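You operate a simulated robot arm through the tools that you are given. There is no shell and no other tool. Be economical: measure what you need, move in short steps, check, and stop when the job is done.

The job below is to be done with a simulated two-armed robot. You get a single attempt, and the scene is never put back.

## Task
Vent the steel pot, stand the silver can on the grey mat, hold it and open its valve.
Fine: shut the pot lid again. Set down upright: silver can. Where these are worked on the way, their far stop is far enough and under half their travel is too little: pot lid.
Where things are to end (x, y in the base frame): silver can within 60 mm of [490, -330].

Only the result counts: the job must be done as asked and must still hold three seconds after the hand-in. Knocking over, shifting, dropping, spilling or breaking anything else fails it. A push-on lid holds only when it is set on centred and level and pressed home; a screw cap is set on level and turned clockwise until tight.

## Robot
Two 6-joint arms with two-finger parallel grippers on one trunk, on a base that drives. Base frame: it is fixed to the floor where the robot stands at the start and does not move with it; the origin is under the middle of the robot, x ahead of it, y to its left, z up; the surface under the hand at the start is at about z = 880. Units: mm, rad, N and s.
The left shoulder is at the start at [80, 216, 1558], the right one opposite. With the tool pointing down near the work surface each hand reaches from about 100 to 720 mm from the robot's upright axis, wherever it stands, measured 20 degrees to its own side. Places, roughly: blue vent lever [500, 200, 900]; can valve knob [600, 400, 1000]; grey mat [500, -400, 900]; pot lid [600, 400, 1000]. Payload 3.43 kg a hand.
Tool frame (each hand has its own): the origin (TCP) lies between the finger pads and is the grasp point; the fingertips stand 30 mm ahead of it; z points along the fingers, y is the line along which they close. The gripper opens to 94 mm. The fingers are 28 mm wide and 10 mm thick; the gripper's body (50 by 96 mm) begins 55 mm behind the TCP.
Orientation is told as [roll, pitch, yaw] about the base's x, y, z axes, in that order, counted from this pose: with the fingers straight down and closing along the base's y, the tool's x points along the base's -x, its y along +y and its z along -z.

## Interface
- The arms move only by the tool drive_tool. It takes "left_targets", "right_targets" or both (then of equal length, played together; a hand with none holds still); each is one flat list of numbers, 7 for each row, row after row: the shift along the tool's x, y, z in mm, then the turn, a rotation vector about the tool's x, y, z in degrees, then the finger opening in mm, from 0 to 94. In form: [x, y, z, wx, wy, wz, claw, x, y, z, wx, wy, wz, claw, ...]. A call has 1 to 10 rows; each row is the pose to reach, as a shift and turn from the pose commanded when the call began, along the tool's axes at that moment. Rows are played at 5 a second. More than 50 mm and 0.15 rad between two rows, or a gripper value outside its range, and nothing of the call is played. A pose out of reach is approached as far as the arm can. The call stops where the force on the tool passes 50 N (or 10 N more than at its start, if that is more) or the arm is blocked; 0.2 s more then pass. The fingers move at their own pace (about 72 mm/s each) and stop on an object; they squeeze with about 33 N. The grip force told is the motor's: it shows also when the fingers shut on nothing. Time passes only in rows, and 0.2 s behind the last, so rows that repeat a pose let the fingers close. It gives the time, the measured TCP pose, the force on the tool (base axes), the opening and the grip force at its end, in the units of the frame above (readings bear some noise), with the torque about the TCP (base axes, N m) and any sound that the robot's microphone picked up, and new pictures: "show" is both (left out), scene, wrist or none (wrist: the cameras of the hands that moved).
- Cameras (640 x 400 px; columns grow to the right, rows downward): "scene" is now at [105.4, -1.1, 1709.8]; the picture's right is [-0.01, -1.00, 0.00], its down [-0.80, 0.01, -0.60] and it looks along [0.60, -0.01, -0.80] (base axes); focal length 266 px, centre (320, 200). "left" rides on the left gripper at [76, -14, -102] in its tool frame; the picture's right is [0.18, 0.98, 0.00], its down [-0.75, 0.14, -0.64] and it looks along [-0.63, 0.12, 0.77] (tool axes); focal length 243 px, centre (320, 200). "right" rides on the right gripper at [76, 14, -103] in its tool frame; the picture's right is [-0.18, 0.98, 0.00], its down [-0.75, -0.14, -0.64] and it looks along [-0.63, -0.12, 0.77] (tool axes); focal length 243 px, centre (320, 200).
- lift_body(by): slides the trunk up (or, below 0, down) by that many mm; the arms and the scene camera ride with it, the base frame stays. It gives what a move gives, with no picture.
- base_move(legs): drives the robot by 1 to 6 legs, each [ahead, left, turn to the left] in mm, mm and rad, along the robot's own axes; the way and the turn of a leg run together, so that a leg with both is an arc; at most 1500 mm and 3.142 rad a leg. The arms and the cameras ride along, it lands a little off, and it stops where it bumps. It gives what a move gives, and a new picture of the scene camera.
- pan_tilt(pan, tilt): turns the head with the scene camera to pan (to the left, within 1.501 rad either way) and tilt (down, from -0.506 to 1.204), counted from straight ahead of the robot. It gives what a move gives, and a new picture of the scene camera.
- point_at(camera, pixels): for up to 12 pixels [column, row] of the newest picture of that camera ("zoom" is the newest enlarged one), the place [x, y, z] in the base frame of the surface seen there, good to about 2 mm. No time passes.
- zoom(camera, box): a new picture of the part [left, top, right, bottom] of that camera's present view, enlarged. No time passes.
- close_job(): hands the job in; it is judged then, once.

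Keep the steps short. Do not move on a guess: measure, check each grasp and each placing, and mend mistakes. In all there are 80 turns and 260 pictures (those below and enlarged ones count). Leave the grippers open and the arms clear of the work at the hand-in unless told otherwise, and finish with a single line.

The tools are called after "Call:" by a JSON object that holds its "fn" and its "kwargs". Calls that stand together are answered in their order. drive_tool: Moves the arms, as the interface text tells. Its arguments: {"type":"object","properties":{"left_targets":{"type":"array"},"right_targets":{"type":"array"},"show":{"type":"string","enum":["both","scene","wrist","none"]}},"required":[]} The other tools are called the same way: lift_body (by) slides the trunk up or down; base_move (legs) drives the base; pan_tilt (pan, tilt) turns the head that bears the scene camera; point_at (camera, pixels) gives the place of the surface under pixels of a picture; zoom (camera, box) takes an enlarged picture of a part of a camera's view; close_job () hands the job in.

At the start:

```text
time: 0.0
left_eef_pos: [379.8, 484.5, 999.6]
left_tool_rot: [0.001, 0.002, 0.001]
left_ft_force: [0.7, 0.0, 0.8]
left_moment: [-0.01, 0.02, -0.02]
left_opening: 94.1
left_gripper_force: 0.0
right_eef_pos: [460.8, 27.2, 1000.1]
right_tool_rot: [-0.001, 0.001, 0.0]
right_ft_force: [0.3, -0.4, 0.1]
right_moment: [0.0, 0.01, 0.01]
right_opening: 94.0
right_gripper_force: 0.1
trunk travel left (down, up): [-788.0, 52.0]
robot x, y, heading: [-1.4, 1.2, 0.003]
head pan, tilt: [-0.01, 0.932]
```

scene: 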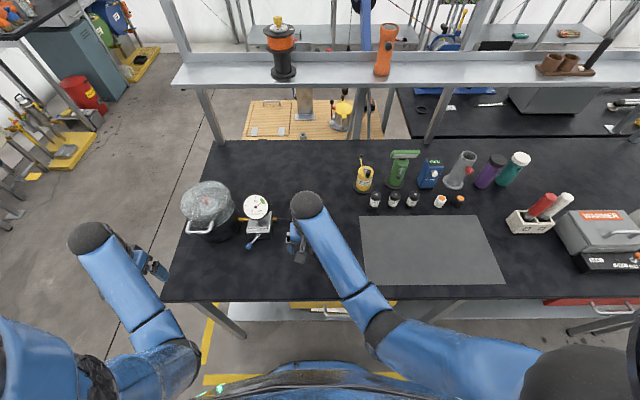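
right: 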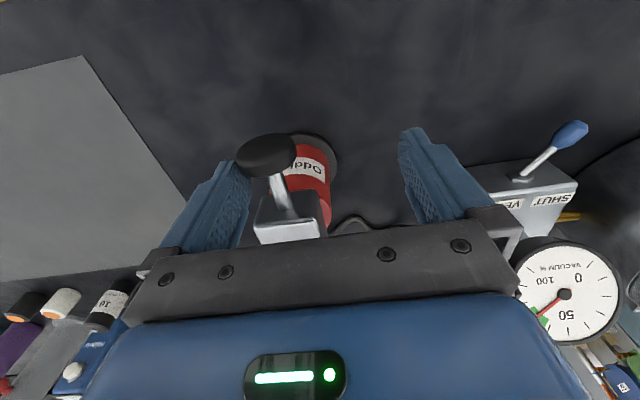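
left: 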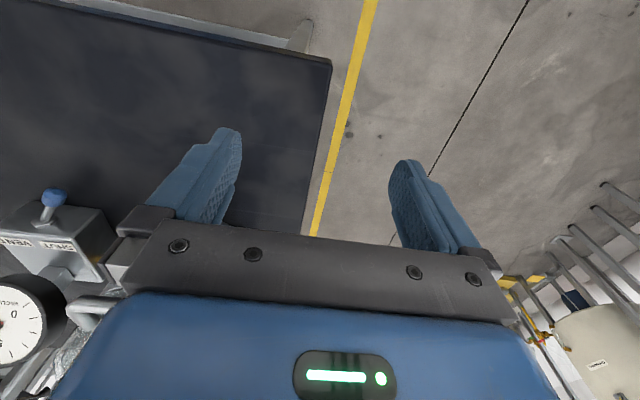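

I'll start by looking closely at the pot, the gauge and the lever.

Call:
{"fn": "zoom", "kwargs": {"camera": "scene", "box": [160, 160, 320, 260]}}

Call:
{"fn": "zoom", "kwargs": {"camera": "right", "box": [440, 100, 640, 400]}}

```text
4.00 times, centred on (240, 210) of scene
```

zoom: 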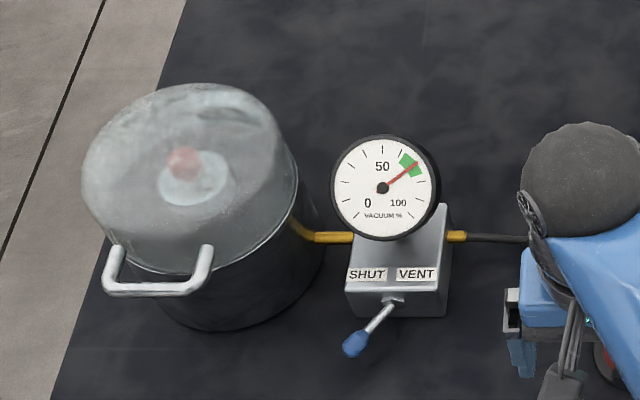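

```text
1.33 times, centred on (540, 250) of right
```

zoom: 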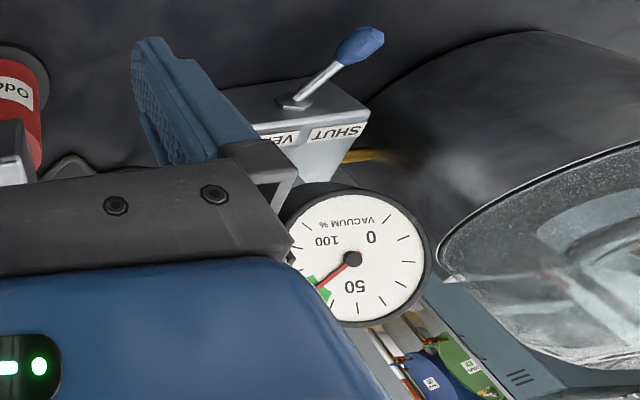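

The lever stands at SHUT and the gauge shows vacuum in the green. I'll measure the lever, box, pot, lid handle, can and mat.

Call:
{"fn": "point_at", "kwargs": {"camera": "scene", "pixels": [[248, 246], [257, 236], [251, 228], [264, 228], [211, 225], [187, 229], [200, 232], [205, 200], [207, 182], [362, 218], [487, 215], [504, 284]]}}

Call:
{"fn": "point_at", "kwargs": {"camera": "right", "pixels": [[568, 135], [540, 160], [524, 178], [500, 172], [575, 183], [300, 205], [320, 150], [270, 155]]}}

Call:
{"fn": "zoom", "kwargs": {"camera": "scene", "box": [340, 130, 560, 267]}}

```text
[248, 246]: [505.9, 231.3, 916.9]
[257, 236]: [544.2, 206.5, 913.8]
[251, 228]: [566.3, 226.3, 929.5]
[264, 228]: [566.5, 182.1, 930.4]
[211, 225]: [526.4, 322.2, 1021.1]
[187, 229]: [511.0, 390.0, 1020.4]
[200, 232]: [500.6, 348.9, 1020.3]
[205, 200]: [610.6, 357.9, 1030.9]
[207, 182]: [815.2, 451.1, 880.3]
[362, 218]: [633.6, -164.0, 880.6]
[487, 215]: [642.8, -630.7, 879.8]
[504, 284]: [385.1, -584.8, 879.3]
```

```text
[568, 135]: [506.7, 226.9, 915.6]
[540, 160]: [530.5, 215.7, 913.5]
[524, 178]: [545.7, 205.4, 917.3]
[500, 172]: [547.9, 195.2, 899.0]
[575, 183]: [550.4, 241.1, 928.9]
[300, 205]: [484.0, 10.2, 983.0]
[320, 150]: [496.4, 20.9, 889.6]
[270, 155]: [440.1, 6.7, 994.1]
```

```text
2.91 times, centred on (450, 198) of scene
```

zoom: 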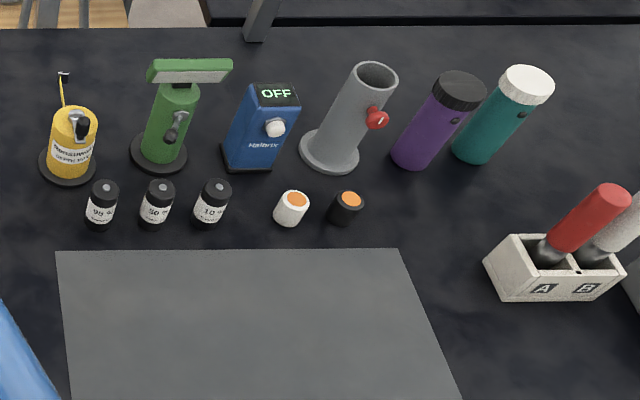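

The right hand hovers over a red dispenser whose top (about z 994) lies between its fingers, so I raise it straight up and then move it to the right side. At the same time the left hand goes along x=380 to y=229, in front of the lever.

Call:
{"fn": "drive_tool", "kwargs": {"right_targets": [0, 0, -40, 0, 0, 0, 94, 0, 0, -85, 0, 0, 0, 94, 0, 0, -130, 0, 0, 0, 94, 0, -45, -150, 0, 0, 0, 94, 0, -90, -150, 0, 0, 0, 94, 0, -135, -150, 0, 0, 0, 94, 0, -180, -150, 0, 0, 0, 94], "left_targets": [0, -37, 0, 0, 0, 0, 94, 0, -74, 0, 0, 0, 0, 80, 0, -111, 0, 0, 0, 0, 60, 0, -148, 0, 0, 0, 0, 50, 0, -185, 0, 0, 0, 0, 50, 0, -222, 0, 0, 0, 0, 50, 0, -254, 0, 0, 0, 0, 50]}}

```text
time: 1.5
left_eef_pos: [375.6, 252.3, 990.8]
left_tool_rot: [0.001, -0.004, 0.002]
left_ft_force: [-0.5, 0.8, 0.5]
left_moment: [0.01, 0.0, 0.01]
left_opening: 49.7
left_gripper_force: 0.1
left hand out of reach, approached as far as the arm can: row 2, 3, 4, 5, 6, 7
right_eef_pos: [518.3, -78.4, 1033.3]
right_tool_rot: [0.016, -0.025, 0.01]
right_ft_force: [-0.3, 2.4, 16.3]
right_moment: [1.05, 0.28, 0.02]
right_opening: 94.1
right_gripper_force: 0.1
right hand out of reach, approached as far as the arm can: row 1, 2, 3, 4, 5, 6, 7
trunk travel left (down, up): [-788.0, 52.0]
robot x, y, heading: [2.7, 1.6, 0.003]
head pan, tilt: [-0.01, 0.932]
stopped in row 7 (right hand): the force on the tool passed its limit at 63 N (the readings are from after the stop); the commanded pose is now the measured one
```

scene: 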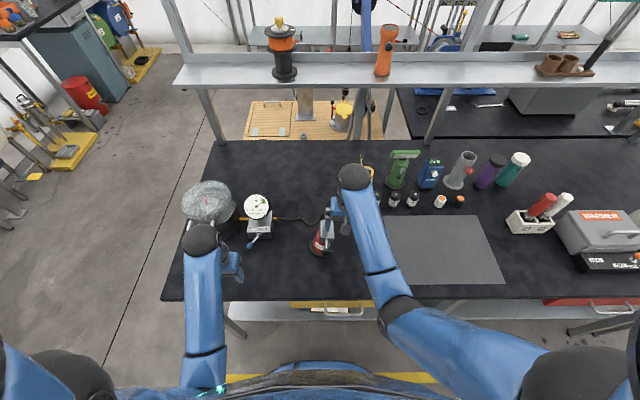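
right: 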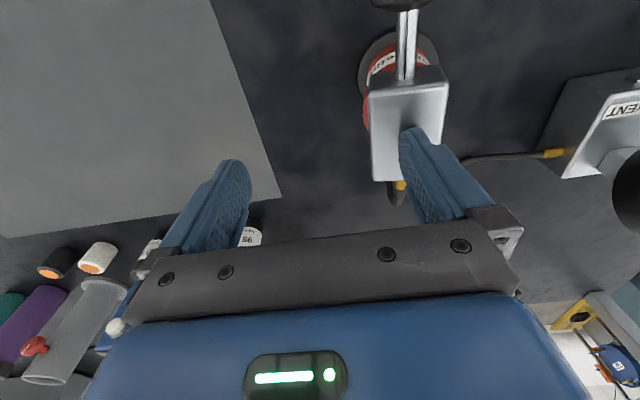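
left: 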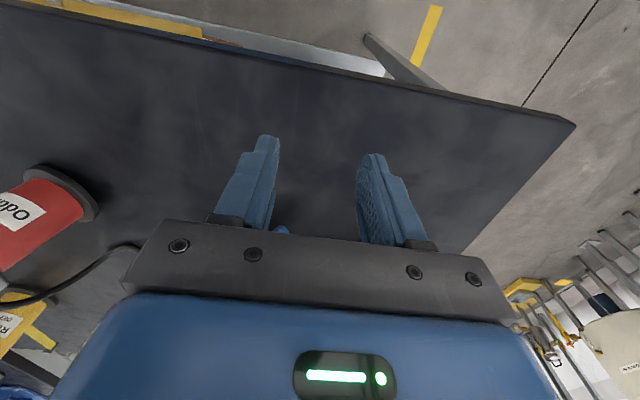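

The right arm cannot lift that high, and the call stopped with a contact at the dispenser. I'll look closely and measure before moving again.

Call:
{"fn": "zoom", "kwargs": {"camera": "scene", "box": [290, 160, 390, 265]}}

Call:
{"fn": "zoom", "kwargs": {"camera": "right", "box": [340, 0, 500, 240]}}

Call:
{"fn": "point_at", "kwargs": {"camera": "right", "pixels": [[405, 45], [400, 90], [385, 170], [370, 45], [435, 40], [395, 62], [410, 140], [460, 185]]}}

```text
3.81 times, centred on (340, 212) of scene
```

zoom: 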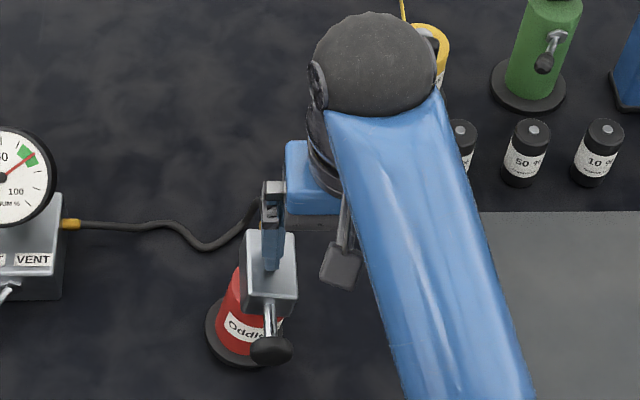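

```text
1.67 times, centred on (420, 120) of right
```

zoom: 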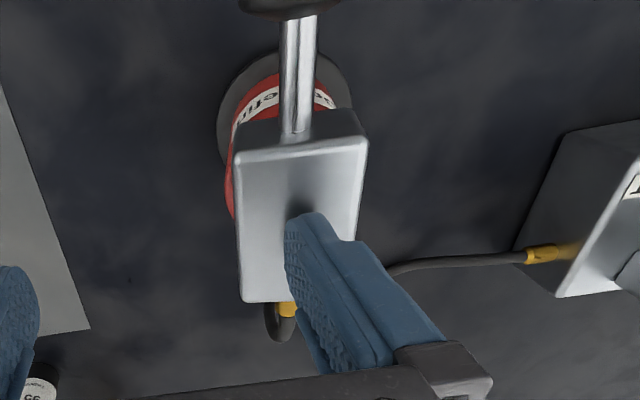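

```text
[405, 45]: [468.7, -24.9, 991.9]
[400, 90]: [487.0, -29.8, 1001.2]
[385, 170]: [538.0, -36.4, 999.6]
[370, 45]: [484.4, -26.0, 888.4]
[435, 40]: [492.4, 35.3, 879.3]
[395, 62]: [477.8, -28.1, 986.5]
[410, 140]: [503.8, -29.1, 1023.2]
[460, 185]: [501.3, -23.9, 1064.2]
```

The fingertip rests on the silver pump block. I need to know whether the pump tilts, so I'll measure its base disc and block in the scene view.

Call:
{"fn": "zoom", "kwargs": {"camera": "scene", "box": [300, 210, 345, 265]}}

Call:
{"fn": "point_at", "kwargs": {"camera": "right", "pixels": [[362, 70], [372, 100], [366, 110], [436, 60], [430, 45], [400, 32], [375, 150], [440, 80], [375, 95], [440, 110]]}}

Call:
{"fn": "point_at", "kwargs": {"camera": "scene", "pixels": [[312, 246], [316, 255], [324, 255], [313, 251], [311, 241], [320, 228], [331, 228], [322, 236], [332, 237], [318, 241], [327, 250], [320, 247]]}}

```text
7.27 times, centred on (322, 238) of scene
```

zoom: 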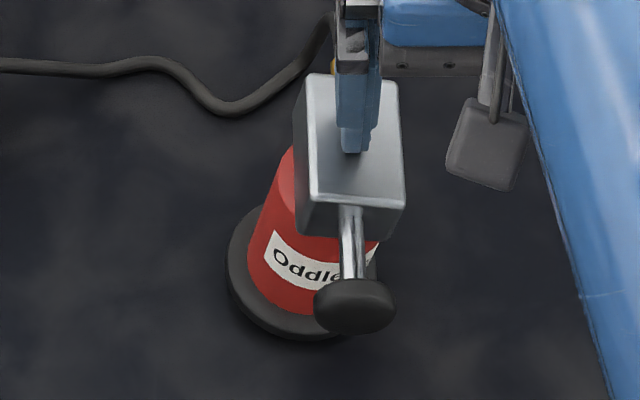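

```text
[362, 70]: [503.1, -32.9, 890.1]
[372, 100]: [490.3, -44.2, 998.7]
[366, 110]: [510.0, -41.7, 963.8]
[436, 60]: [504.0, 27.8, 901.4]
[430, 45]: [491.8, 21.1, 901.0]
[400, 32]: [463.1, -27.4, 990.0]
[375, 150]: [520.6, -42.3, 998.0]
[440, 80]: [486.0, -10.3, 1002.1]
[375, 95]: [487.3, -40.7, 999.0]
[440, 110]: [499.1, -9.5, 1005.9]
```

```text
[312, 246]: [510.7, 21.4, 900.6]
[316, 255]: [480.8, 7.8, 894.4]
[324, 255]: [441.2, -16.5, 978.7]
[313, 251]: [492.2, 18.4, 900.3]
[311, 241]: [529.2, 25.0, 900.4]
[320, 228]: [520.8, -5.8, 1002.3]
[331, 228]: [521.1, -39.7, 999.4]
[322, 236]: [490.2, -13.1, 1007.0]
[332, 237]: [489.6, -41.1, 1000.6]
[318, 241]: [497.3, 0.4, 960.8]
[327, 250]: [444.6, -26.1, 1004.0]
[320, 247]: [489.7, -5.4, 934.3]
```

The pump is tilted about 10° toward -y, held by the finger's friction on its top. I ease the right finger back +y so the pump settles upright, then check.

Call:
{"fn": "drive_tool", "kwargs": {"right_targets": [0, 5, 0, 0, 0, 0, 94, 0, 10, 0, 0, 0, 0, 94, 0, 15, 0, 0, 0, 0, 94, 0, 20, 0, 0, 0, 0, 94], "show": "scene"}}

Call:
{"fn": "zoom", "kwargs": {"camera": "scene", "box": [300, 210, 345, 265]}}

Call:
{"fn": "point_at", "kwargs": {"camera": "scene", "pixels": [[312, 246], [316, 255], [324, 255], [313, 251], [311, 241], [320, 228], [331, 228], [322, 236], [332, 237], [318, 241], [327, 250], [320, 247]]}}

```text
time: 2.5
left_eef_pos: [377.7, 253.6, 991.3]
left_tool_rot: [-0.001, -0.005, 0.002]
left_ft_force: [-0.2, -0.1, 0.1]
left_moment: [0.01, 0.03, -0.02]
left_opening: 50.0
left_gripper_force: 0.2
right_eef_pos: [519.4, -60.5, 1029.2]
right_tool_rot: [0.013, -0.02, 0.006]
right_ft_force: [-1.4, 2.6, 6.5]
right_moment: [0.37, 0.09, 0.03]
right_opening: 94.1
right_gripper_force: 0.1
trunk travel left (down, up): [-788.0, 52.0]
robot x, y, heading: [1.1, 2.5, -0.001]
head pan, tilt: [-0.01, 0.932]
```

scene: 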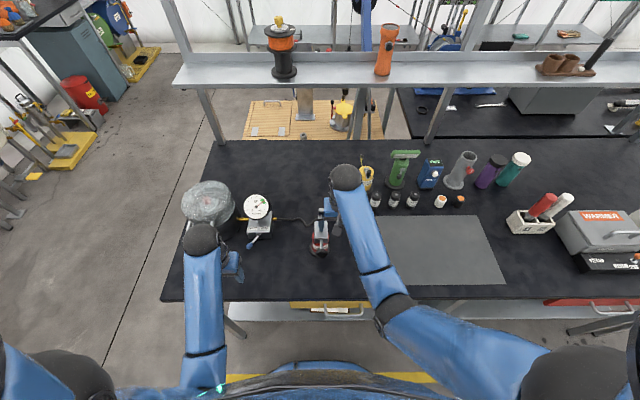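

```text
7.27 times, centred on (322, 238) of scene
```

zoom: 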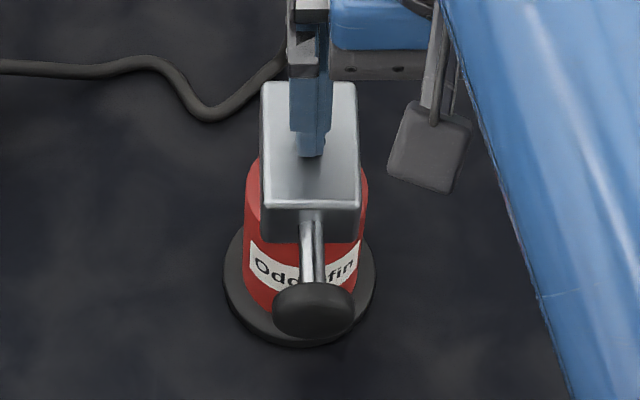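

```text
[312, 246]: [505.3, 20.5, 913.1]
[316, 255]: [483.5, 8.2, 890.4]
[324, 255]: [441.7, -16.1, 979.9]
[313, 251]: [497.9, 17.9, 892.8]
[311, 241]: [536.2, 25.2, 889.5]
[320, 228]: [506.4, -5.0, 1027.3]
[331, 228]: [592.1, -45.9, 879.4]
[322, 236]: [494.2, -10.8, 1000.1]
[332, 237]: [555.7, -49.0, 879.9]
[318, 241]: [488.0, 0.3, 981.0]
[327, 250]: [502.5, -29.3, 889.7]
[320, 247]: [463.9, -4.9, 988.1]
```

The pump is upright again, with only a small shift left in y. I raise the trunk so that both hands rise straight up off the work.

Call:
{"fn": "lift_body", "kwargs": {"by": 52}}

```text
time: 3.5
left_eef_pos: [378.0, 251.9, 1040.5]
left_tool_rot: [-0.001, -0.004, 0.002]
left_ft_force: [-0.7, -0.2, -0.5]
left_moment: [0.01, -0.03, -0.01]
left_opening: 49.9
left_gripper_force: 0.1
right_eef_pos: [522.5, -61.5, 1081.5]
right_tool_rot: [0.015, -0.019, 0.008]
right_ft_force: [-0.2, -0.1, -0.4]
right_moment: [0.0, 0.0, 0.01]
right_opening: 93.9
right_gripper_force: 0.0
trunk travel left (down, up): [-840.0, 0.0]
robot x, y, heading: [-1.6, -1.4, 0.002]
head pan, tilt: [-0.01, 0.932]
```

Free, no force. The right hand moves to -y, clear of the pump; then I look at the pump without obstruction.

Call:
{"fn": "drive_tool", "kwargs": {"right_targets": [0, -40, 0, 0, 0, 0, 94, 0, -80, 0, 0, 0, 0, 94, 0, -120, 0, 0, 0, 0, 94, 0, -160, 0, 0, 0, 0, 94], "show": "both"}}

Call:
{"fn": "zoom", "kwargs": {"camera": "scene", "box": [160, 160, 360, 285]}}

```text
time: 4.5
left_eef_pos: [377.7, 252.1, 1042.0]
left_tool_rot: [0.003, -0.002, 0.002]
left_ft_force: [0.0, -0.4, -0.8]
left_moment: [0.02, 0.02, 0.0]
left_opening: 49.9
left_gripper_force: 0.0
right_eef_pos: [524.1, -219.8, 1075.1]
right_tool_rot: [0.013, -0.022, 0.01]
right_ft_force: [0.3, -0.7, 0.2]
right_moment: [0.03, 0.03, 0.0]
right_opening: 94.0
right_gripper_force: 0.1
right hand out of reach, approached as far as the arm can: row 2, 3, 4
trunk travel left (down, up): [-840.0, 0.0]
robot x, y, heading: [-0.3, -0.4, 0.004]
head pan, tilt: [-0.01, 0.932]
```

scene: 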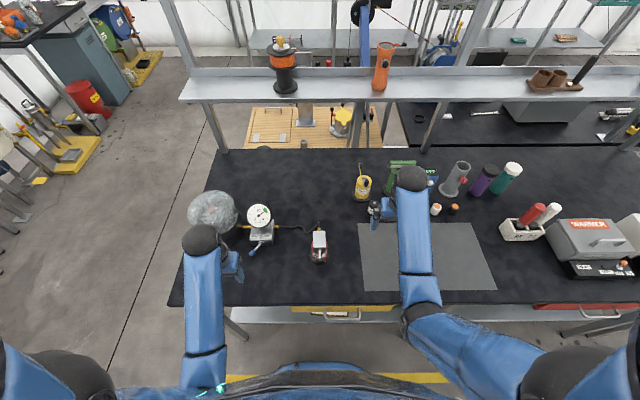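
right: 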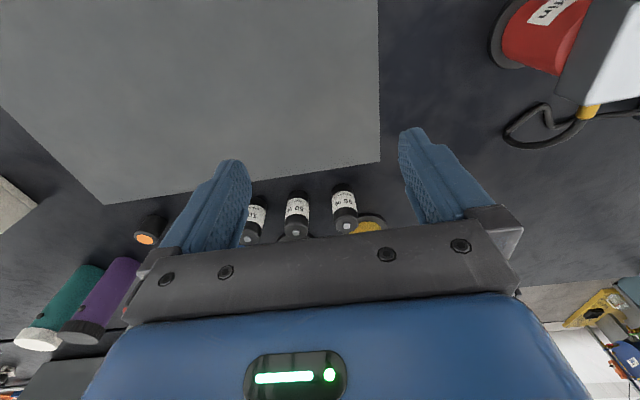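

```text
3.20 times, centred on (260, 222) of scene
```

zoom: 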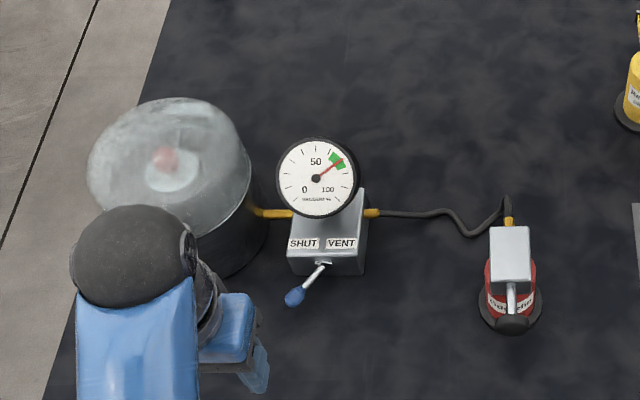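

The pump stands upright. I measure its disc edges now to compare with the start, when the disc's +y edge lay near y=35.

Call:
{"fn": "zoom", "kwargs": {"camera": "scene", "box": [295, 220, 345, 270]}}

Call:
{"fn": "point_at", "kwargs": {"camera": "scene", "pixels": [[310, 256], [311, 256], [312, 258], [328, 256], [329, 256], [327, 258], [320, 264], [320, 262], [315, 234], [324, 234], [320, 246]]}}

```text
8.00 times, centred on (320, 245) of scene
```

zoom: 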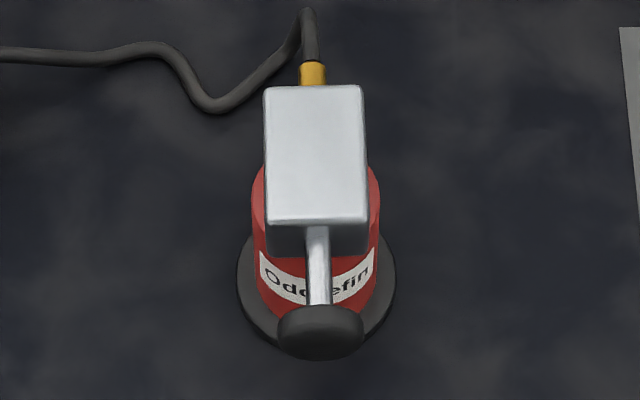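

```text
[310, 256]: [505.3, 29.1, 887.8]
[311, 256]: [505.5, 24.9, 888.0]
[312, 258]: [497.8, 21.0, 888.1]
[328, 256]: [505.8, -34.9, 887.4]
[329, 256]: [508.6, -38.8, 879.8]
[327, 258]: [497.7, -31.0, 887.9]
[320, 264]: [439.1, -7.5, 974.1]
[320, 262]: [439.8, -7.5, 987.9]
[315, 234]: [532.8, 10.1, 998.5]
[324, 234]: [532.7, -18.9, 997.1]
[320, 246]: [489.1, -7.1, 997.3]
```

The disc's centre shifted only about 5 mm and the pump stands firm, so I leave it alone. Next the left hand goes over the lever knob at [506,229,916] with 50 mm opening, still high.

Call:
{"fn": "drive_tool", "kwargs": {"left_targets": [-30, -10, 0, 0, 0, 0, 50, -65, -23, 0, 0, 0, 0, 50, -100, -23, 0, 0, 0, 0, 50, -127, -23, 0, 0, 0, 0, 50, -127, -23, 35, 0, 0, 0, 50], "show": "both"}}

```text
time: 5.7
left_eef_pos: [507.3, 230.1, 1009.4]
left_tool_rot: [0.0, -0.005, 0.002]
left_ft_force: [0.0, 0.2, 0.1]
left_moment: [-0.01, 0.01, 0.01]
left_opening: 50.3
left_gripper_force: 0.1
right_eef_pos: [523.5, -217.6, 1075.6]
right_tool_rot: [0.012, -0.022, 0.008]
right_ft_force: [-1.4, -0.3, 0.3]
right_moment: [-0.03, -0.04, 0.0]
right_opening: 93.9
right_gripper_force: 0.0
trunk travel left (down, up): [-840.0, 0.0]
robot x, y, heading: [-4.9, 1.3, -0.001]
head pan, tilt: [-0.01, 0.932]
```

scene: 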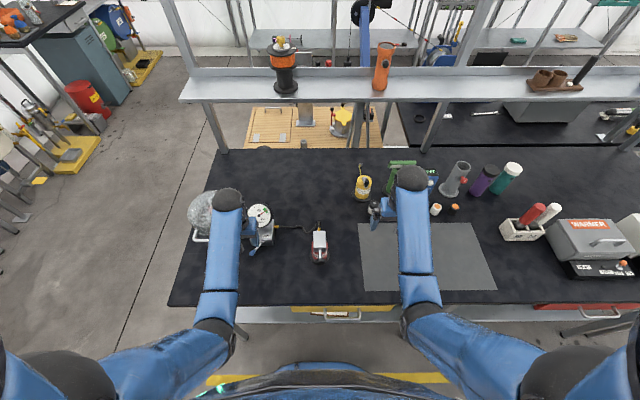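
left: 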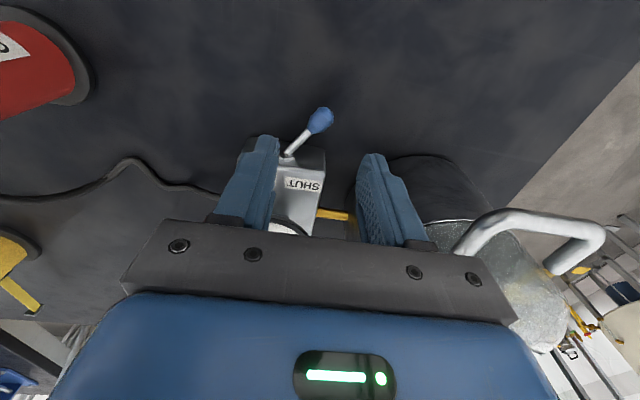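

The knob lies between the fingers, the body clear of the lid handle. I descend 82 mm, then swing the lever toward VENT (-y).

Call:
{"fn": "drive_tool", "kwargs": {"left_targets": [0, 0, 30, 0, 0, 0, 50, 0, 0, 60, 0, 0, 0, 50, 0, 0, 82, 0, 0, 0, 50], "show": "wrist"}}

```text
time: 6.5
left_eef_pos: [506.7, 228.9, 926.5]
left_tool_rot: [0.0, -0.002, 0.001]
left_ft_force: [0.0, -0.3, 0.3]
left_moment: [-0.04, 0.04, 0.02]
left_opening: 50.2
left_gripper_force: 0.0
right_eef_pos: [523.9, -218.7, 1073.6]
right_tool_rot: [0.014, -0.022, 0.008]
right_ft_force: [-0.3, 0.2, 0.4]
right_moment: [0.0, 0.01, 0.04]
right_opening: 94.0
right_gripper_force: 0.0
trunk travel left (down, up): [-840.0, 0.0]
robot x, y, heading: [2.6, -1.3, 0.001]
head pan, tilt: [-0.01, 0.932]
```

left: 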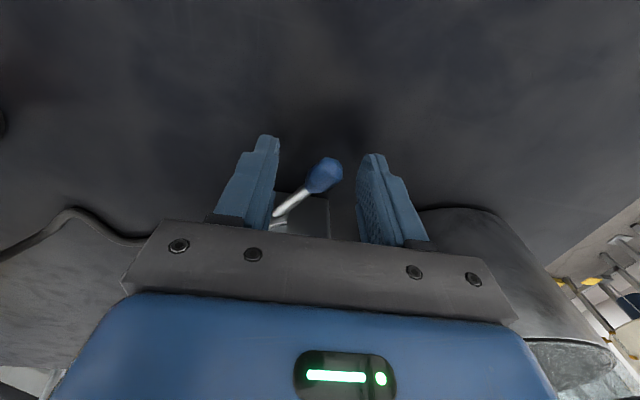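

Call:
{"fn": "drive_tool", "kwargs": {"left_targets": [2, -15, 0, 0, 0, 0, 50, 4, -28, 0, 0, 0, 0, 50, 5, -40, 0, 0, 0, 0, 50, 4, -52, 0, 0, 0, 0, 50, 2, -63, 0, 0, 0, 0, 50, 0, -70, 0, 0, 0, 0, 50], "show": "both"}}

Call:
{"fn": "zoom", "kwargs": {"camera": "scene", "box": [180, 180, 320, 270]}}

```text
time: 7.8
left_eef_pos: [506.6, 162.4, 924.9]
left_tool_rot: [-0.001, -0.003, 0.003]
left_ft_force: [-4.0, 7.5, 0.8]
left_moment: [0.15, -0.03, 0.23]
left_opening: 54.1
left_gripper_force: 3.4
right_eef_pos: [523.3, -216.2, 1075.2]
right_tool_rot: [0.011, -0.022, 0.01]
right_ft_force: [-0.1, 0.3, -0.1]
right_moment: [0.0, 0.0, 0.01]
right_opening: 94.0
right_gripper_force: 0.1
trunk travel left (down, up): [-840.0, 0.0]
robot x, y, heading: [0.5, -2.4, 0.005]
head pan, tilt: [-0.01, 0.932]
```

scene: 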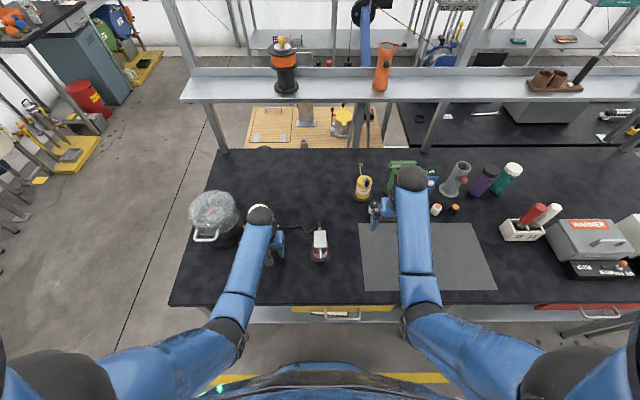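
left: 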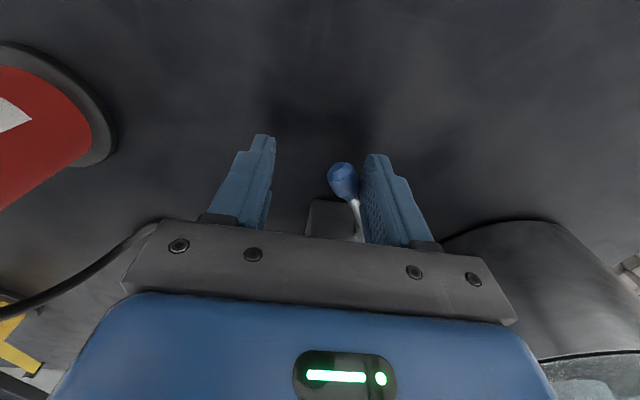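

```text
4.44 times, centred on (250, 225) of scene
```

zoom: 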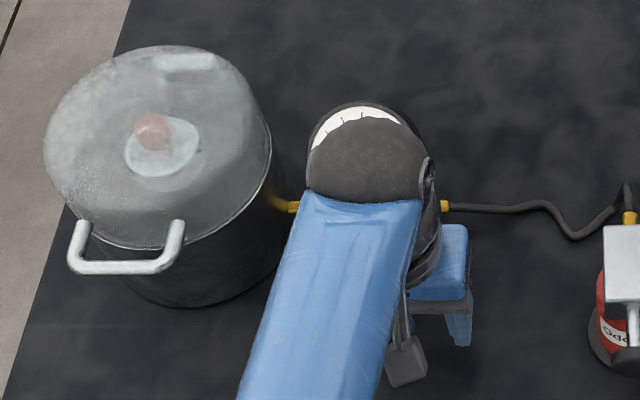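

The lever swung past the middle and the finger now meets resistance of about 8 N. I give a last small push, back off, rise and look at lever and gauge.

Call:
{"fn": "drive_tool", "kwargs": {"left_targets": [0, -8, 0, 0, 0, 0, 50, 0, 20, 0, 0, 0, 0, 50, 0, 22, -50, 0, 0, 0, 50, 0, 22, -95, 0, 0, 0, 50, 40, 50, -100, 0, 0, 0, 50, 80, 90, -100, 0, 0, 0, 50, 110, 120, -100, 0, 0, 0, 50], "show": "none"}}

Call:
{"fn": "zoom", "kwargs": {"camera": "scene", "box": [180, 180, 320, 270]}}

```text
refused: row 6 steps farther than a row can; nothing moved
```

```text
4.44 times, centred on (250, 225) of scene
```

zoom: 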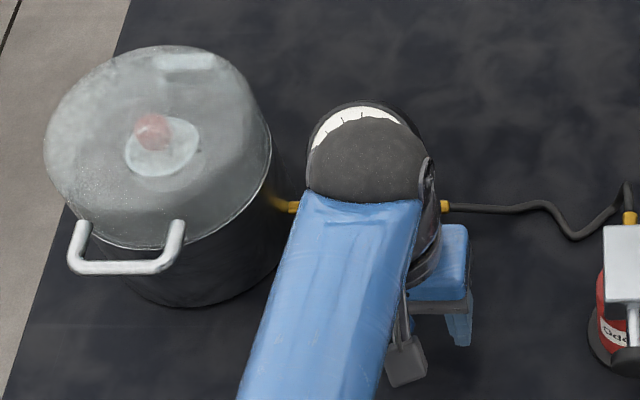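

One step was too long; I shorten the steps.

Call:
{"fn": "drive_tool", "kwargs": {"left_targets": [0, -8, 0, 0, 0, 0, 50, 0, 20, 0, 0, 0, 0, 50, 0, 22, -45, 0, 0, 0, 50, 0, 22, -92, 0, 0, 0, 50, 30, 50, -100, 0, 0, 0, 50, 60, 82, -100, 0, 0, 0, 50, 95, 112, -100, 0, 0, 0, 50], "show": "wrist"}}

Call:
{"fn": "zoom", "kwargs": {"camera": "scene", "box": [180, 180, 320, 270]}}

```text
time: 9.4
left_eef_pos: [410.6, 271.9, 1026.3]
left_tool_rot: [0.0, -0.007, 0.001]
left_ft_force: [0.2, 0.4, 0.1]
left_moment: [0.04, 0.0, 0.0]
left_opening: 50.1
left_gripper_force: 0.0
right_eef_pos: [523.7, -218.4, 1075.4]
right_tool_rot: [0.012, -0.023, 0.006]
right_ft_force: [0.4, -0.3, -1.5]
right_moment: [0.01, 0.0, -0.04]
right_opening: 94.3
right_gripper_force: 0.0
trunk travel left (down, up): [-840.0, 0.0]
robot x, y, heading: [2.0, 0.6, -0.003]
head pan, tilt: [-0.01, 0.932]
```

left: 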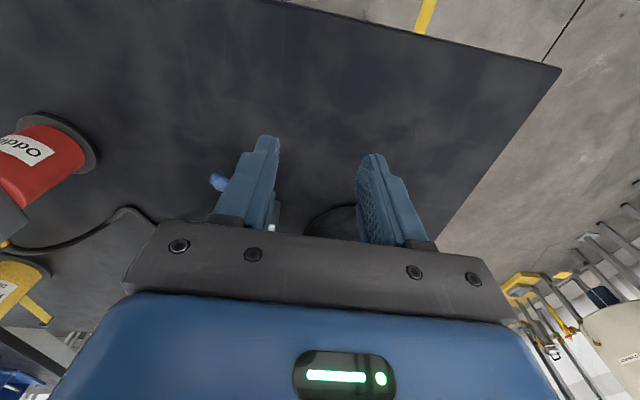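

```text
4.44 times, centred on (250, 225) of scene
```

zoom: 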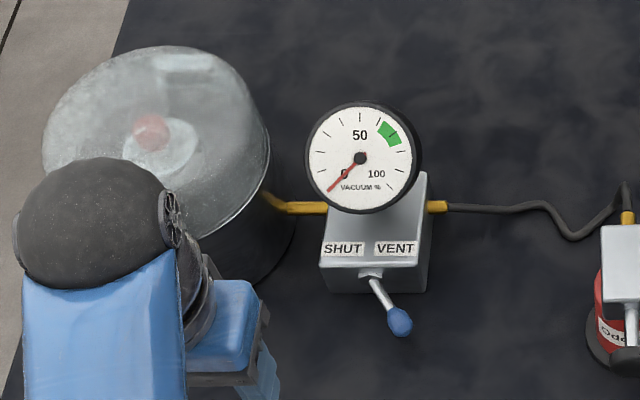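

Vented: the lever is at VENT and the gauge reads 0. I move the left hand aside to study the lid, its handle and hinge.

Call:
{"fn": "drive_tool", "kwargs": {"left_targets": [20, 30, 0, 0, 0, 0, 50, 40, 70, 0, 0, 0, 0, 50, 40, 110, 0, 0, 0, 0, 50, 40, 150, 0, 0, 0, 0, 50, 40, 190, 0, 0, 0, 0, 50, 40, 230, 0, 0, 0, 0, 50], "show": "wrist"}}

Call:
{"fn": "zoom", "kwargs": {"camera": "scene", "box": [170, 170, 270, 270]}}

```text
time: 10.8
left_eef_pos: [371.9, 501.5, 1023.5]
left_tool_rot: [0.001, -0.004, 0.0]
left_ft_force: [0.4, -0.5, -0.3]
left_moment: [-0.03, 0.0, 0.0]
left_opening: 49.8
left_gripper_force: 0.1
right_eef_pos: [524.0, -216.7, 1074.8]
right_tool_rot: [0.014, -0.022, 0.006]
right_ft_force: [-0.4, 0.1, -0.4]
right_moment: [-0.02, -0.02, 0.0]
right_opening: 94.0
right_gripper_force: 0.2
trunk travel left (down, up): [-840.0, 0.0]
robot x, y, heading: [0.7, -2.6, 0.002]
head pan, tilt: [-0.01, 0.932]
```

left: 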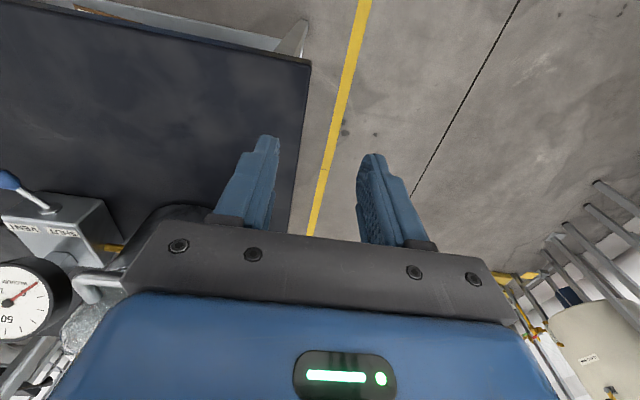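

```text
4.00 times, centred on (220, 220) of scene
```

zoom: 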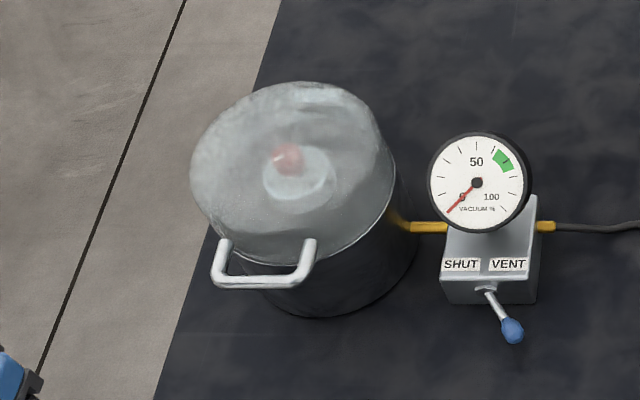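

Call:
{"fn": "point_at", "kwargs": {"camera": "zoom", "pixels": [[265, 283], [217, 285], [304, 278], [223, 245], [309, 243], [290, 155], [300, 185], [255, 130], [300, 95], [380, 150], [350, 240], [300, 310]]}}

Call:
{"fn": "zoom", "kwargs": {"camera": "scene", "box": [180, 185, 250, 250]}}

```text
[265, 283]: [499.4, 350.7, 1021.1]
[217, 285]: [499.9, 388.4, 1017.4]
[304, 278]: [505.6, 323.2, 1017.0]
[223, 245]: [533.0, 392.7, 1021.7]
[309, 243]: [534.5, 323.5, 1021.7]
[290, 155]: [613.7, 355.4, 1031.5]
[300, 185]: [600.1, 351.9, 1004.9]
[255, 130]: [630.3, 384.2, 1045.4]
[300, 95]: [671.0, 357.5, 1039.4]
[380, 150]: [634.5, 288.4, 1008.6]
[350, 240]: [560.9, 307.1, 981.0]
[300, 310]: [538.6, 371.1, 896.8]
```

```text
6.15 times, centred on (215, 218) of scene
```

zoom: 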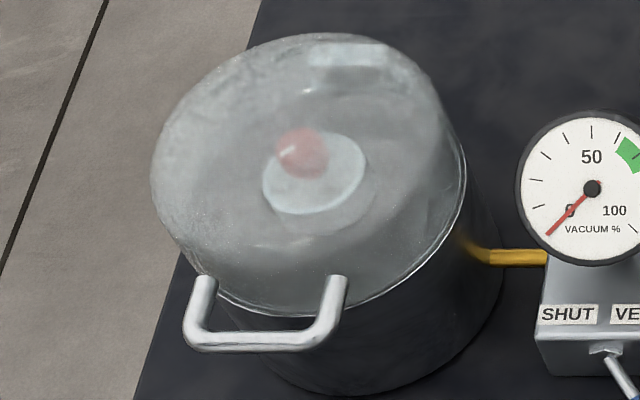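

The lid is a glass dome with a forward U-handle, bar near [501, 357, 1018]. I'll cage the bar with horizontal fingers, one above and one below. First I get finer points on bar and glass, and begin turning the left tool to point forward.

Call:
{"fn": "point_at", "kwargs": {"camera": "zoom", "pixels": [[250, 340], [250, 332], [250, 348], [310, 345], [270, 300], [270, 312], [270, 280], [205, 290], [340, 290], [300, 150], [320, 205], [345, 55]]}}

Call:
{"fn": "drive_tool", "kwargs": {"left_targets": [0, -5, -5, -4.9, -4.9, 4.9, 50, 0, -10, -10, -9.8, -9.8, 9.8, 50, 0, -15, -15, -14.7, -14.7, 14.7, 50, 0, -20, -20, -19.6, -19.6, 19.6, 50, 0, -25, -25, -24.5, -24.5, 24.5, 50, 0, -30, -30, -29.4, -29.4, 29.4, 50, 0, -35, -35, -34.3, -34.3, 34.3, 50, 0, -40, -40, -39.2, -39.2, 39.2, 50, 0, -45, -45, -44.1, -44.1, 44.1, 50, 0, -50, -50, -49, -49, 49, 50], "show": "scene"}}

```text
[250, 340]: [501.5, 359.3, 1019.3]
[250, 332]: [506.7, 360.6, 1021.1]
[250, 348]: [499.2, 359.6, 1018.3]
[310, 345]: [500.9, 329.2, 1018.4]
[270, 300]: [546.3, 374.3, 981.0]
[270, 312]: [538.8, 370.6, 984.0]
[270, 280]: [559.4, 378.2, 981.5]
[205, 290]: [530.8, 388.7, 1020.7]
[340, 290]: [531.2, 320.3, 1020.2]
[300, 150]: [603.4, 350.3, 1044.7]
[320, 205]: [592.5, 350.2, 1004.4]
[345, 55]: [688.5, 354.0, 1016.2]
```

```text
time: 13.0
left_eef_pos: [434.4, 468.6, 1134.2]
left_tool_rot: [1.241, -0.215, -1.239]
left_ft_force: [0.7, -0.6, -0.5]
left_moment: [-0.02, 0.03, 0.01]
left_opening: 50.0
left_gripper_force: 0.2
right_eef_pos: [524.0, -218.1, 1075.2]
right_tool_rot: [0.013, -0.023, 0.006]
right_ft_force: [-0.2, 0.4, -0.3]
right_moment: [-0.02, -0.03, -0.01]
right_opening: 93.9
right_gripper_force: 0.1
trunk travel left (down, up): [-840.0, 0.0]
robot x, y, heading: [1.5, -1.6, -0.0]
head pan, tilt: [-0.01, 0.932]
stopped in row 10 (left hand): the arm was blocked; the commanded pose is now the measured one
```

scene: 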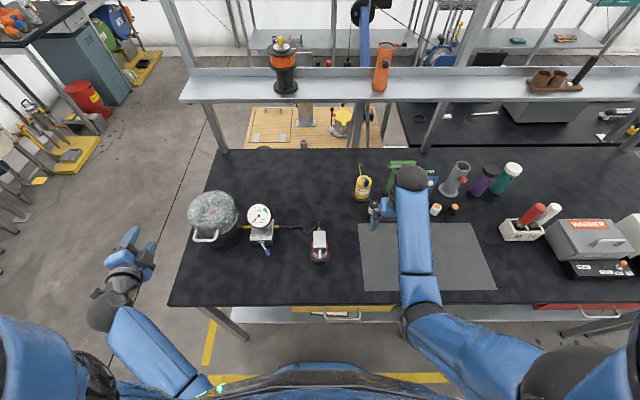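

The turn stopped near its end, with the tool pointing roughly forward (0.92, 0.24, -0.32). I continue the remaining ~30° while moving right toward the pot's middle, y about 390.

Call:
{"fn": "drive_tool", "kwargs": {"left_targets": [-11, -8, -2, -2.5, -2.5, 2.5, 50, -22, -16, -4, -5, -5, 5, 50, -33, -24, -7, -7.5, -7.5, 7.5, 50, -44, -32, -9, -10, -10, 10, 50, -55, -40, -12, -13, -13, 13, 50, -65, -49, -14, -16, -16, 16, 50], "show": "both"}}

```text
time: 14.6
left_eef_pos: [460.0, 416.6, 1169.2]
left_tool_rot: [1.598, 0.064, -1.56]
left_ft_force: [0.0, -0.9, 0.1]
left_moment: [0.01, -0.03, -0.01]
left_opening: 49.9
left_gripper_force: 0.0
left hand out of reach, approached as far as the arm can: row 6
right_eef_pos: [523.6, -218.9, 1076.1]
right_tool_rot: [0.013, -0.022, 0.005]
right_ft_force: [-0.8, -0.2, -0.3]
right_moment: [-0.01, -0.02, -0.01]
right_opening: 94.1
right_gripper_force: 0.0
trunk travel left (down, up): [-840.0, 0.0]
robot x, y, heading: [-0.4, 2.5, 0.003]
head pan, tilt: [-0.01, 0.932]
stopped in row 6 (left hand): the arm was blocked; the commanded pose is now the measured one
```

scene: 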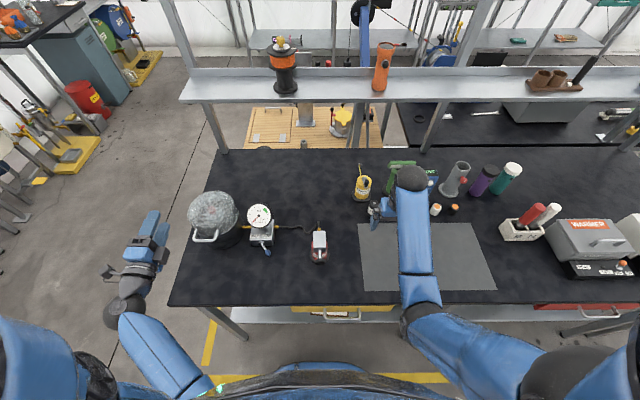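
left: 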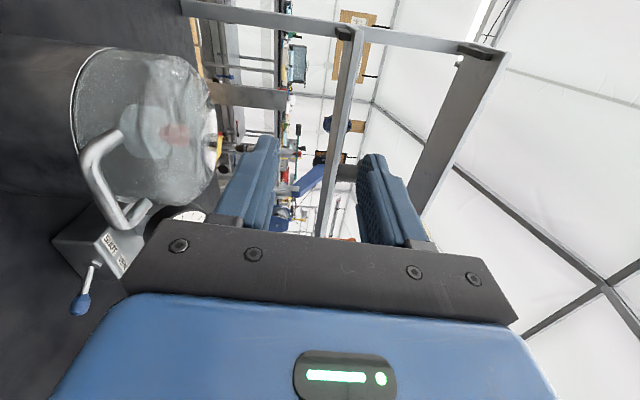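

The tool is now horizontal and forward, with its y axis up. For more room I drive the base back 80 mm, so the hand can come down in front of the handle.

Call:
{"fn": "base_move", "kwargs": {"legs": [[-80, 0, 0]]}}

```text
time: 15.7
left_eef_pos: [393.3, 416.1, 1164.1]
left_tool_rot: [1.587, 0.064, -1.562]
left_ft_force: [0.9, 0.4, -0.8]
left_moment: [0.0, -0.01, -0.01]
left_opening: 50.1
left_gripper_force: 0.1
right_eef_pos: [455.6, -219.5, 1069.6]
right_tool_rot: [0.014, -0.011, 0.007]
right_ft_force: [0.5, -1.0, -1.1]
right_moment: [-0.04, 0.07, -0.02]
right_opening: 94.3
right_gripper_force: 0.1
trunk travel left (down, up): [-840.0, 0.0]
robot x, y, heading: [-76.7, -4.7, -0.004]
head pan, tilt: [-0.01, 0.932]
```

scene: 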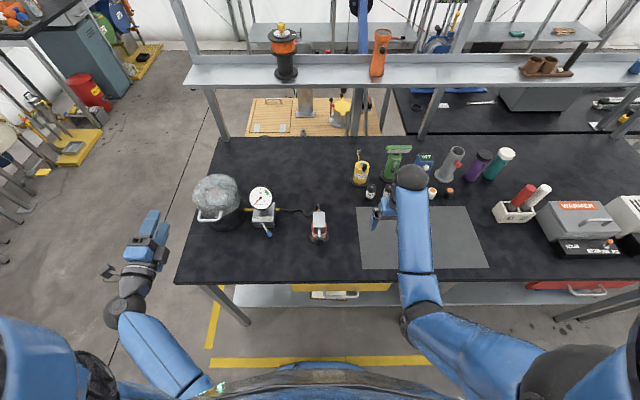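

Call:
{"fn": "drive_tool", "kwargs": {"left_targets": [-17, -36, 0, 0, 0, -1, 50, -34, -72, 0, 0, 0, -2, 50, -51, -108, 0, 0, 0, -3, 50, -68, -143, 0, 0, 0, -3.7, 45, -68, -143, 25, 0, 0, -3.7, 40], "show": "both"}}

```text
time: 16.9
left_eef_pos: [430.6, 350.1, 1119.9]
left_tool_rot: [1.552, -0.015, -1.559]
left_ft_force: [0.6, 0.1, -0.6]
left_moment: [-0.02, 0.01, 0.0]
left_opening: 39.9
left_gripper_force: 0.1
left hand out of reach, approached as far as the arm can: row 1, 2, 3, 4, 5
right_eef_pos: [446.5, -219.8, 1075.3]
right_tool_rot: [0.012, -0.02, 0.005]
right_ft_force: [-0.7, 0.7, 0.0]
right_moment: [0.01, 0.03, -0.05]
right_opening: 93.9
right_gripper_force: 0.0
trunk travel left (down, up): [-840.0, 0.0]
robot x, y, heading: [-80.7, -0.3, -0.003]
head pan, tilt: [-0.01, 0.932]
```

scene: 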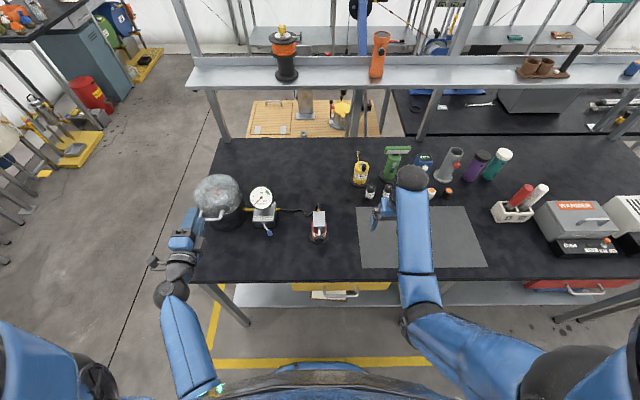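
left: 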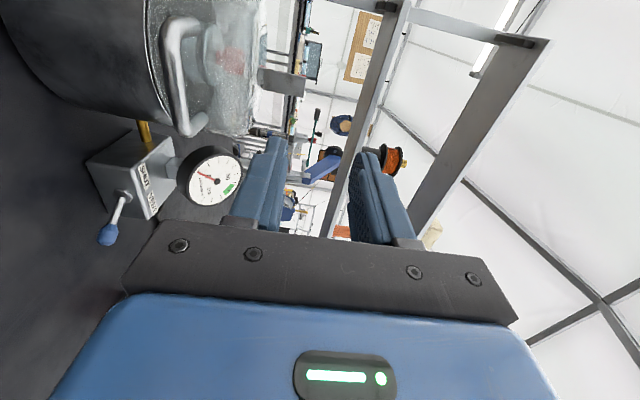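

With the tool horizontal the arm cannot come lower than z 1120, but the trunk can. The fingertips (x about 461) are clear in front of the bar, so I lower the trunk 101 mm.

Call:
{"fn": "lift_body", "kwargs": {"by": -101}}

Call:
{"fn": "zoom", "kwargs": {"camera": "left", "box": [0, 0, 640, 400]}}

Call:
{"fn": "zoom", "kwargs": {"camera": "scene", "box": [140, 160, 300, 300]}}

```text
time: 18.2
left_eef_pos: [431.1, 349.5, 1019.7]
left_tool_rot: [1.551, -0.016, -1.558]
left_ft_force: [0.1, 0.6, -0.2]
left_moment: [0.0, 0.04, -0.03]
left_opening: 40.2
left_gripper_force: 0.2
right_eef_pos: [444.9, -219.5, 973.7]
right_tool_rot: [0.014, -0.023, 0.004]
right_ft_force: [0.3, -0.2, -0.5]
right_moment: [-0.02, -0.01, -0.01]
right_opening: 93.9
right_gripper_force: 0.2
trunk travel left (down, up): [-739.0, 101.0]
robot x, y, heading: [-82.4, -0.5, 0.0]
head pan, tilt: [-0.01, 0.932]
```

```text
1.00 times, centred on (320, 200) of left (not enlarged: the box is as wide or as high as the picture)
```

zoom: 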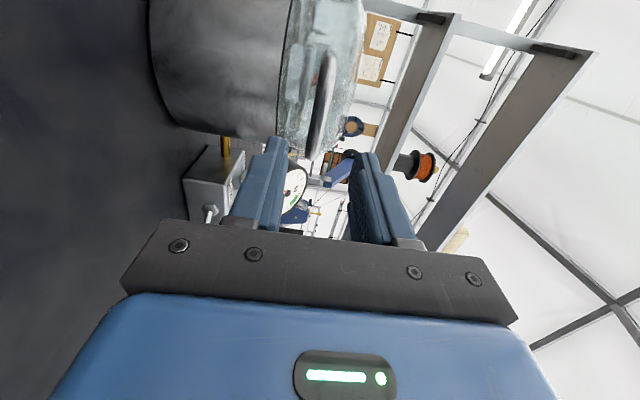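

```text
2.86 times, centred on (220, 230) of scene
```

zoom: 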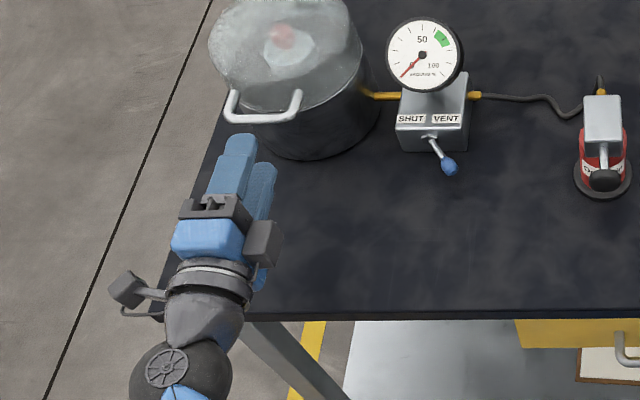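

The bar appears edge-on, centred between the fingers in the left view (columns 315–330). I measure it once more.

Call:
{"fn": "point_at", "kwargs": {"camera": "left", "pixels": [[324, 70], [320, 110], [316, 140], [290, 120], [290, 60], [350, 60], [325, 90]]}}

Call:
{"fn": "point_at", "kwargs": {"camera": "zoom", "pixels": [[262, 117], [235, 95], [294, 98], [240, 150], [265, 180], [250, 118]]}}

```text
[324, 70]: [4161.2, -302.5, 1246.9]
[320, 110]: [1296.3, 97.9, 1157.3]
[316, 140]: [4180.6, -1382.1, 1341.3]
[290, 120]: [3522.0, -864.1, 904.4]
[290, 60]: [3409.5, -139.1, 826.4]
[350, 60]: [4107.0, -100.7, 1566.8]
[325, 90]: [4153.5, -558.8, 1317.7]
```

```text
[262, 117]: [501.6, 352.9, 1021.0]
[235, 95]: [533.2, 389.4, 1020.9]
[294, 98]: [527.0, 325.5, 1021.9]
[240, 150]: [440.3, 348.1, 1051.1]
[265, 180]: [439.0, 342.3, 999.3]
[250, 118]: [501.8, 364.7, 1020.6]
```

The bar is at x 502, z about 1017, and the hand is at z 1019.7. I advance 52 mm so the bar sits between the fingers, shifting 6 mm to +y.

Call:
{"fn": "drive_tool", "kwargs": {"left_targets": [3, 0, 15, 0, 0, 0, 40, 6, 0, 30, 0, 0, 0, 40, 6, 0, 42, 0, 0, 0, 40, 6, 0, 52, 0, 0, 0, 40], "show": "both"}}

Call:
{"fn": "zoom", "kwargs": {"camera": "scene", "box": [140, 160, 300, 300]}}

```text
time: 19.2
left_eef_pos: [482.8, 356.9, 1018.7]
left_tool_rot: [1.549, -0.015, -1.559]
left_ft_force: [0.0, 0.1, -0.5]
left_moment: [0.0, 0.0, 0.02]
left_opening: 40.1
left_gripper_force: 0.0
right_eef_pos: [446.7, -219.3, 972.7]
right_tool_rot: [0.013, -0.022, 0.006]
right_ft_force: [0.4, -0.2, 0.3]
right_moment: [-0.02, -0.02, -0.03]
right_opening: 94.2
right_gripper_force: 0.0
trunk travel left (down, up): [-739.0, 101.0]
robot x, y, heading: [-80.1, 0.9, -0.002]
head pan, tilt: [-0.01, 0.932]
```

scene: 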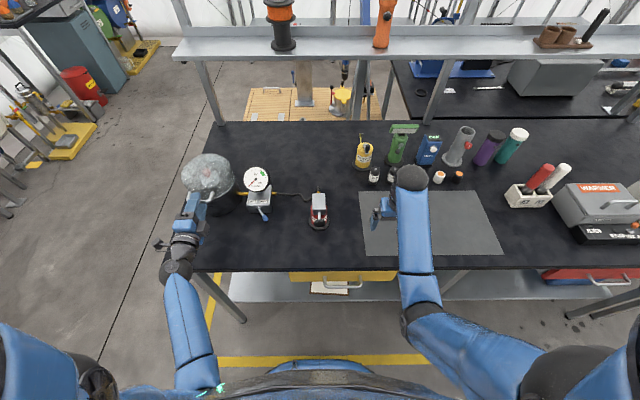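
left: 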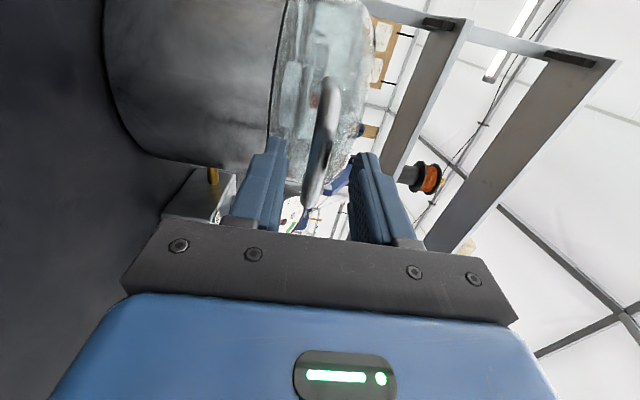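

```text
2.86 times, centred on (220, 230) of scene
```

zoom: 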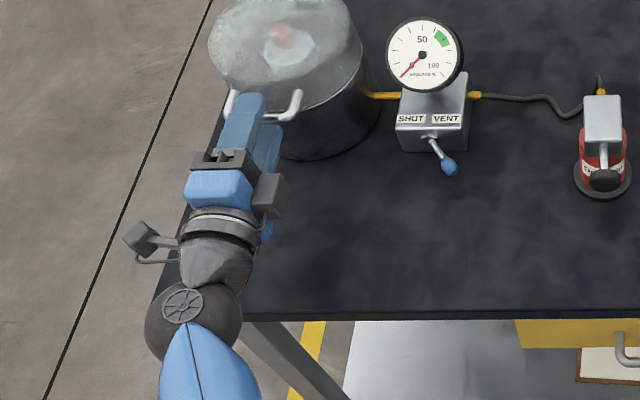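

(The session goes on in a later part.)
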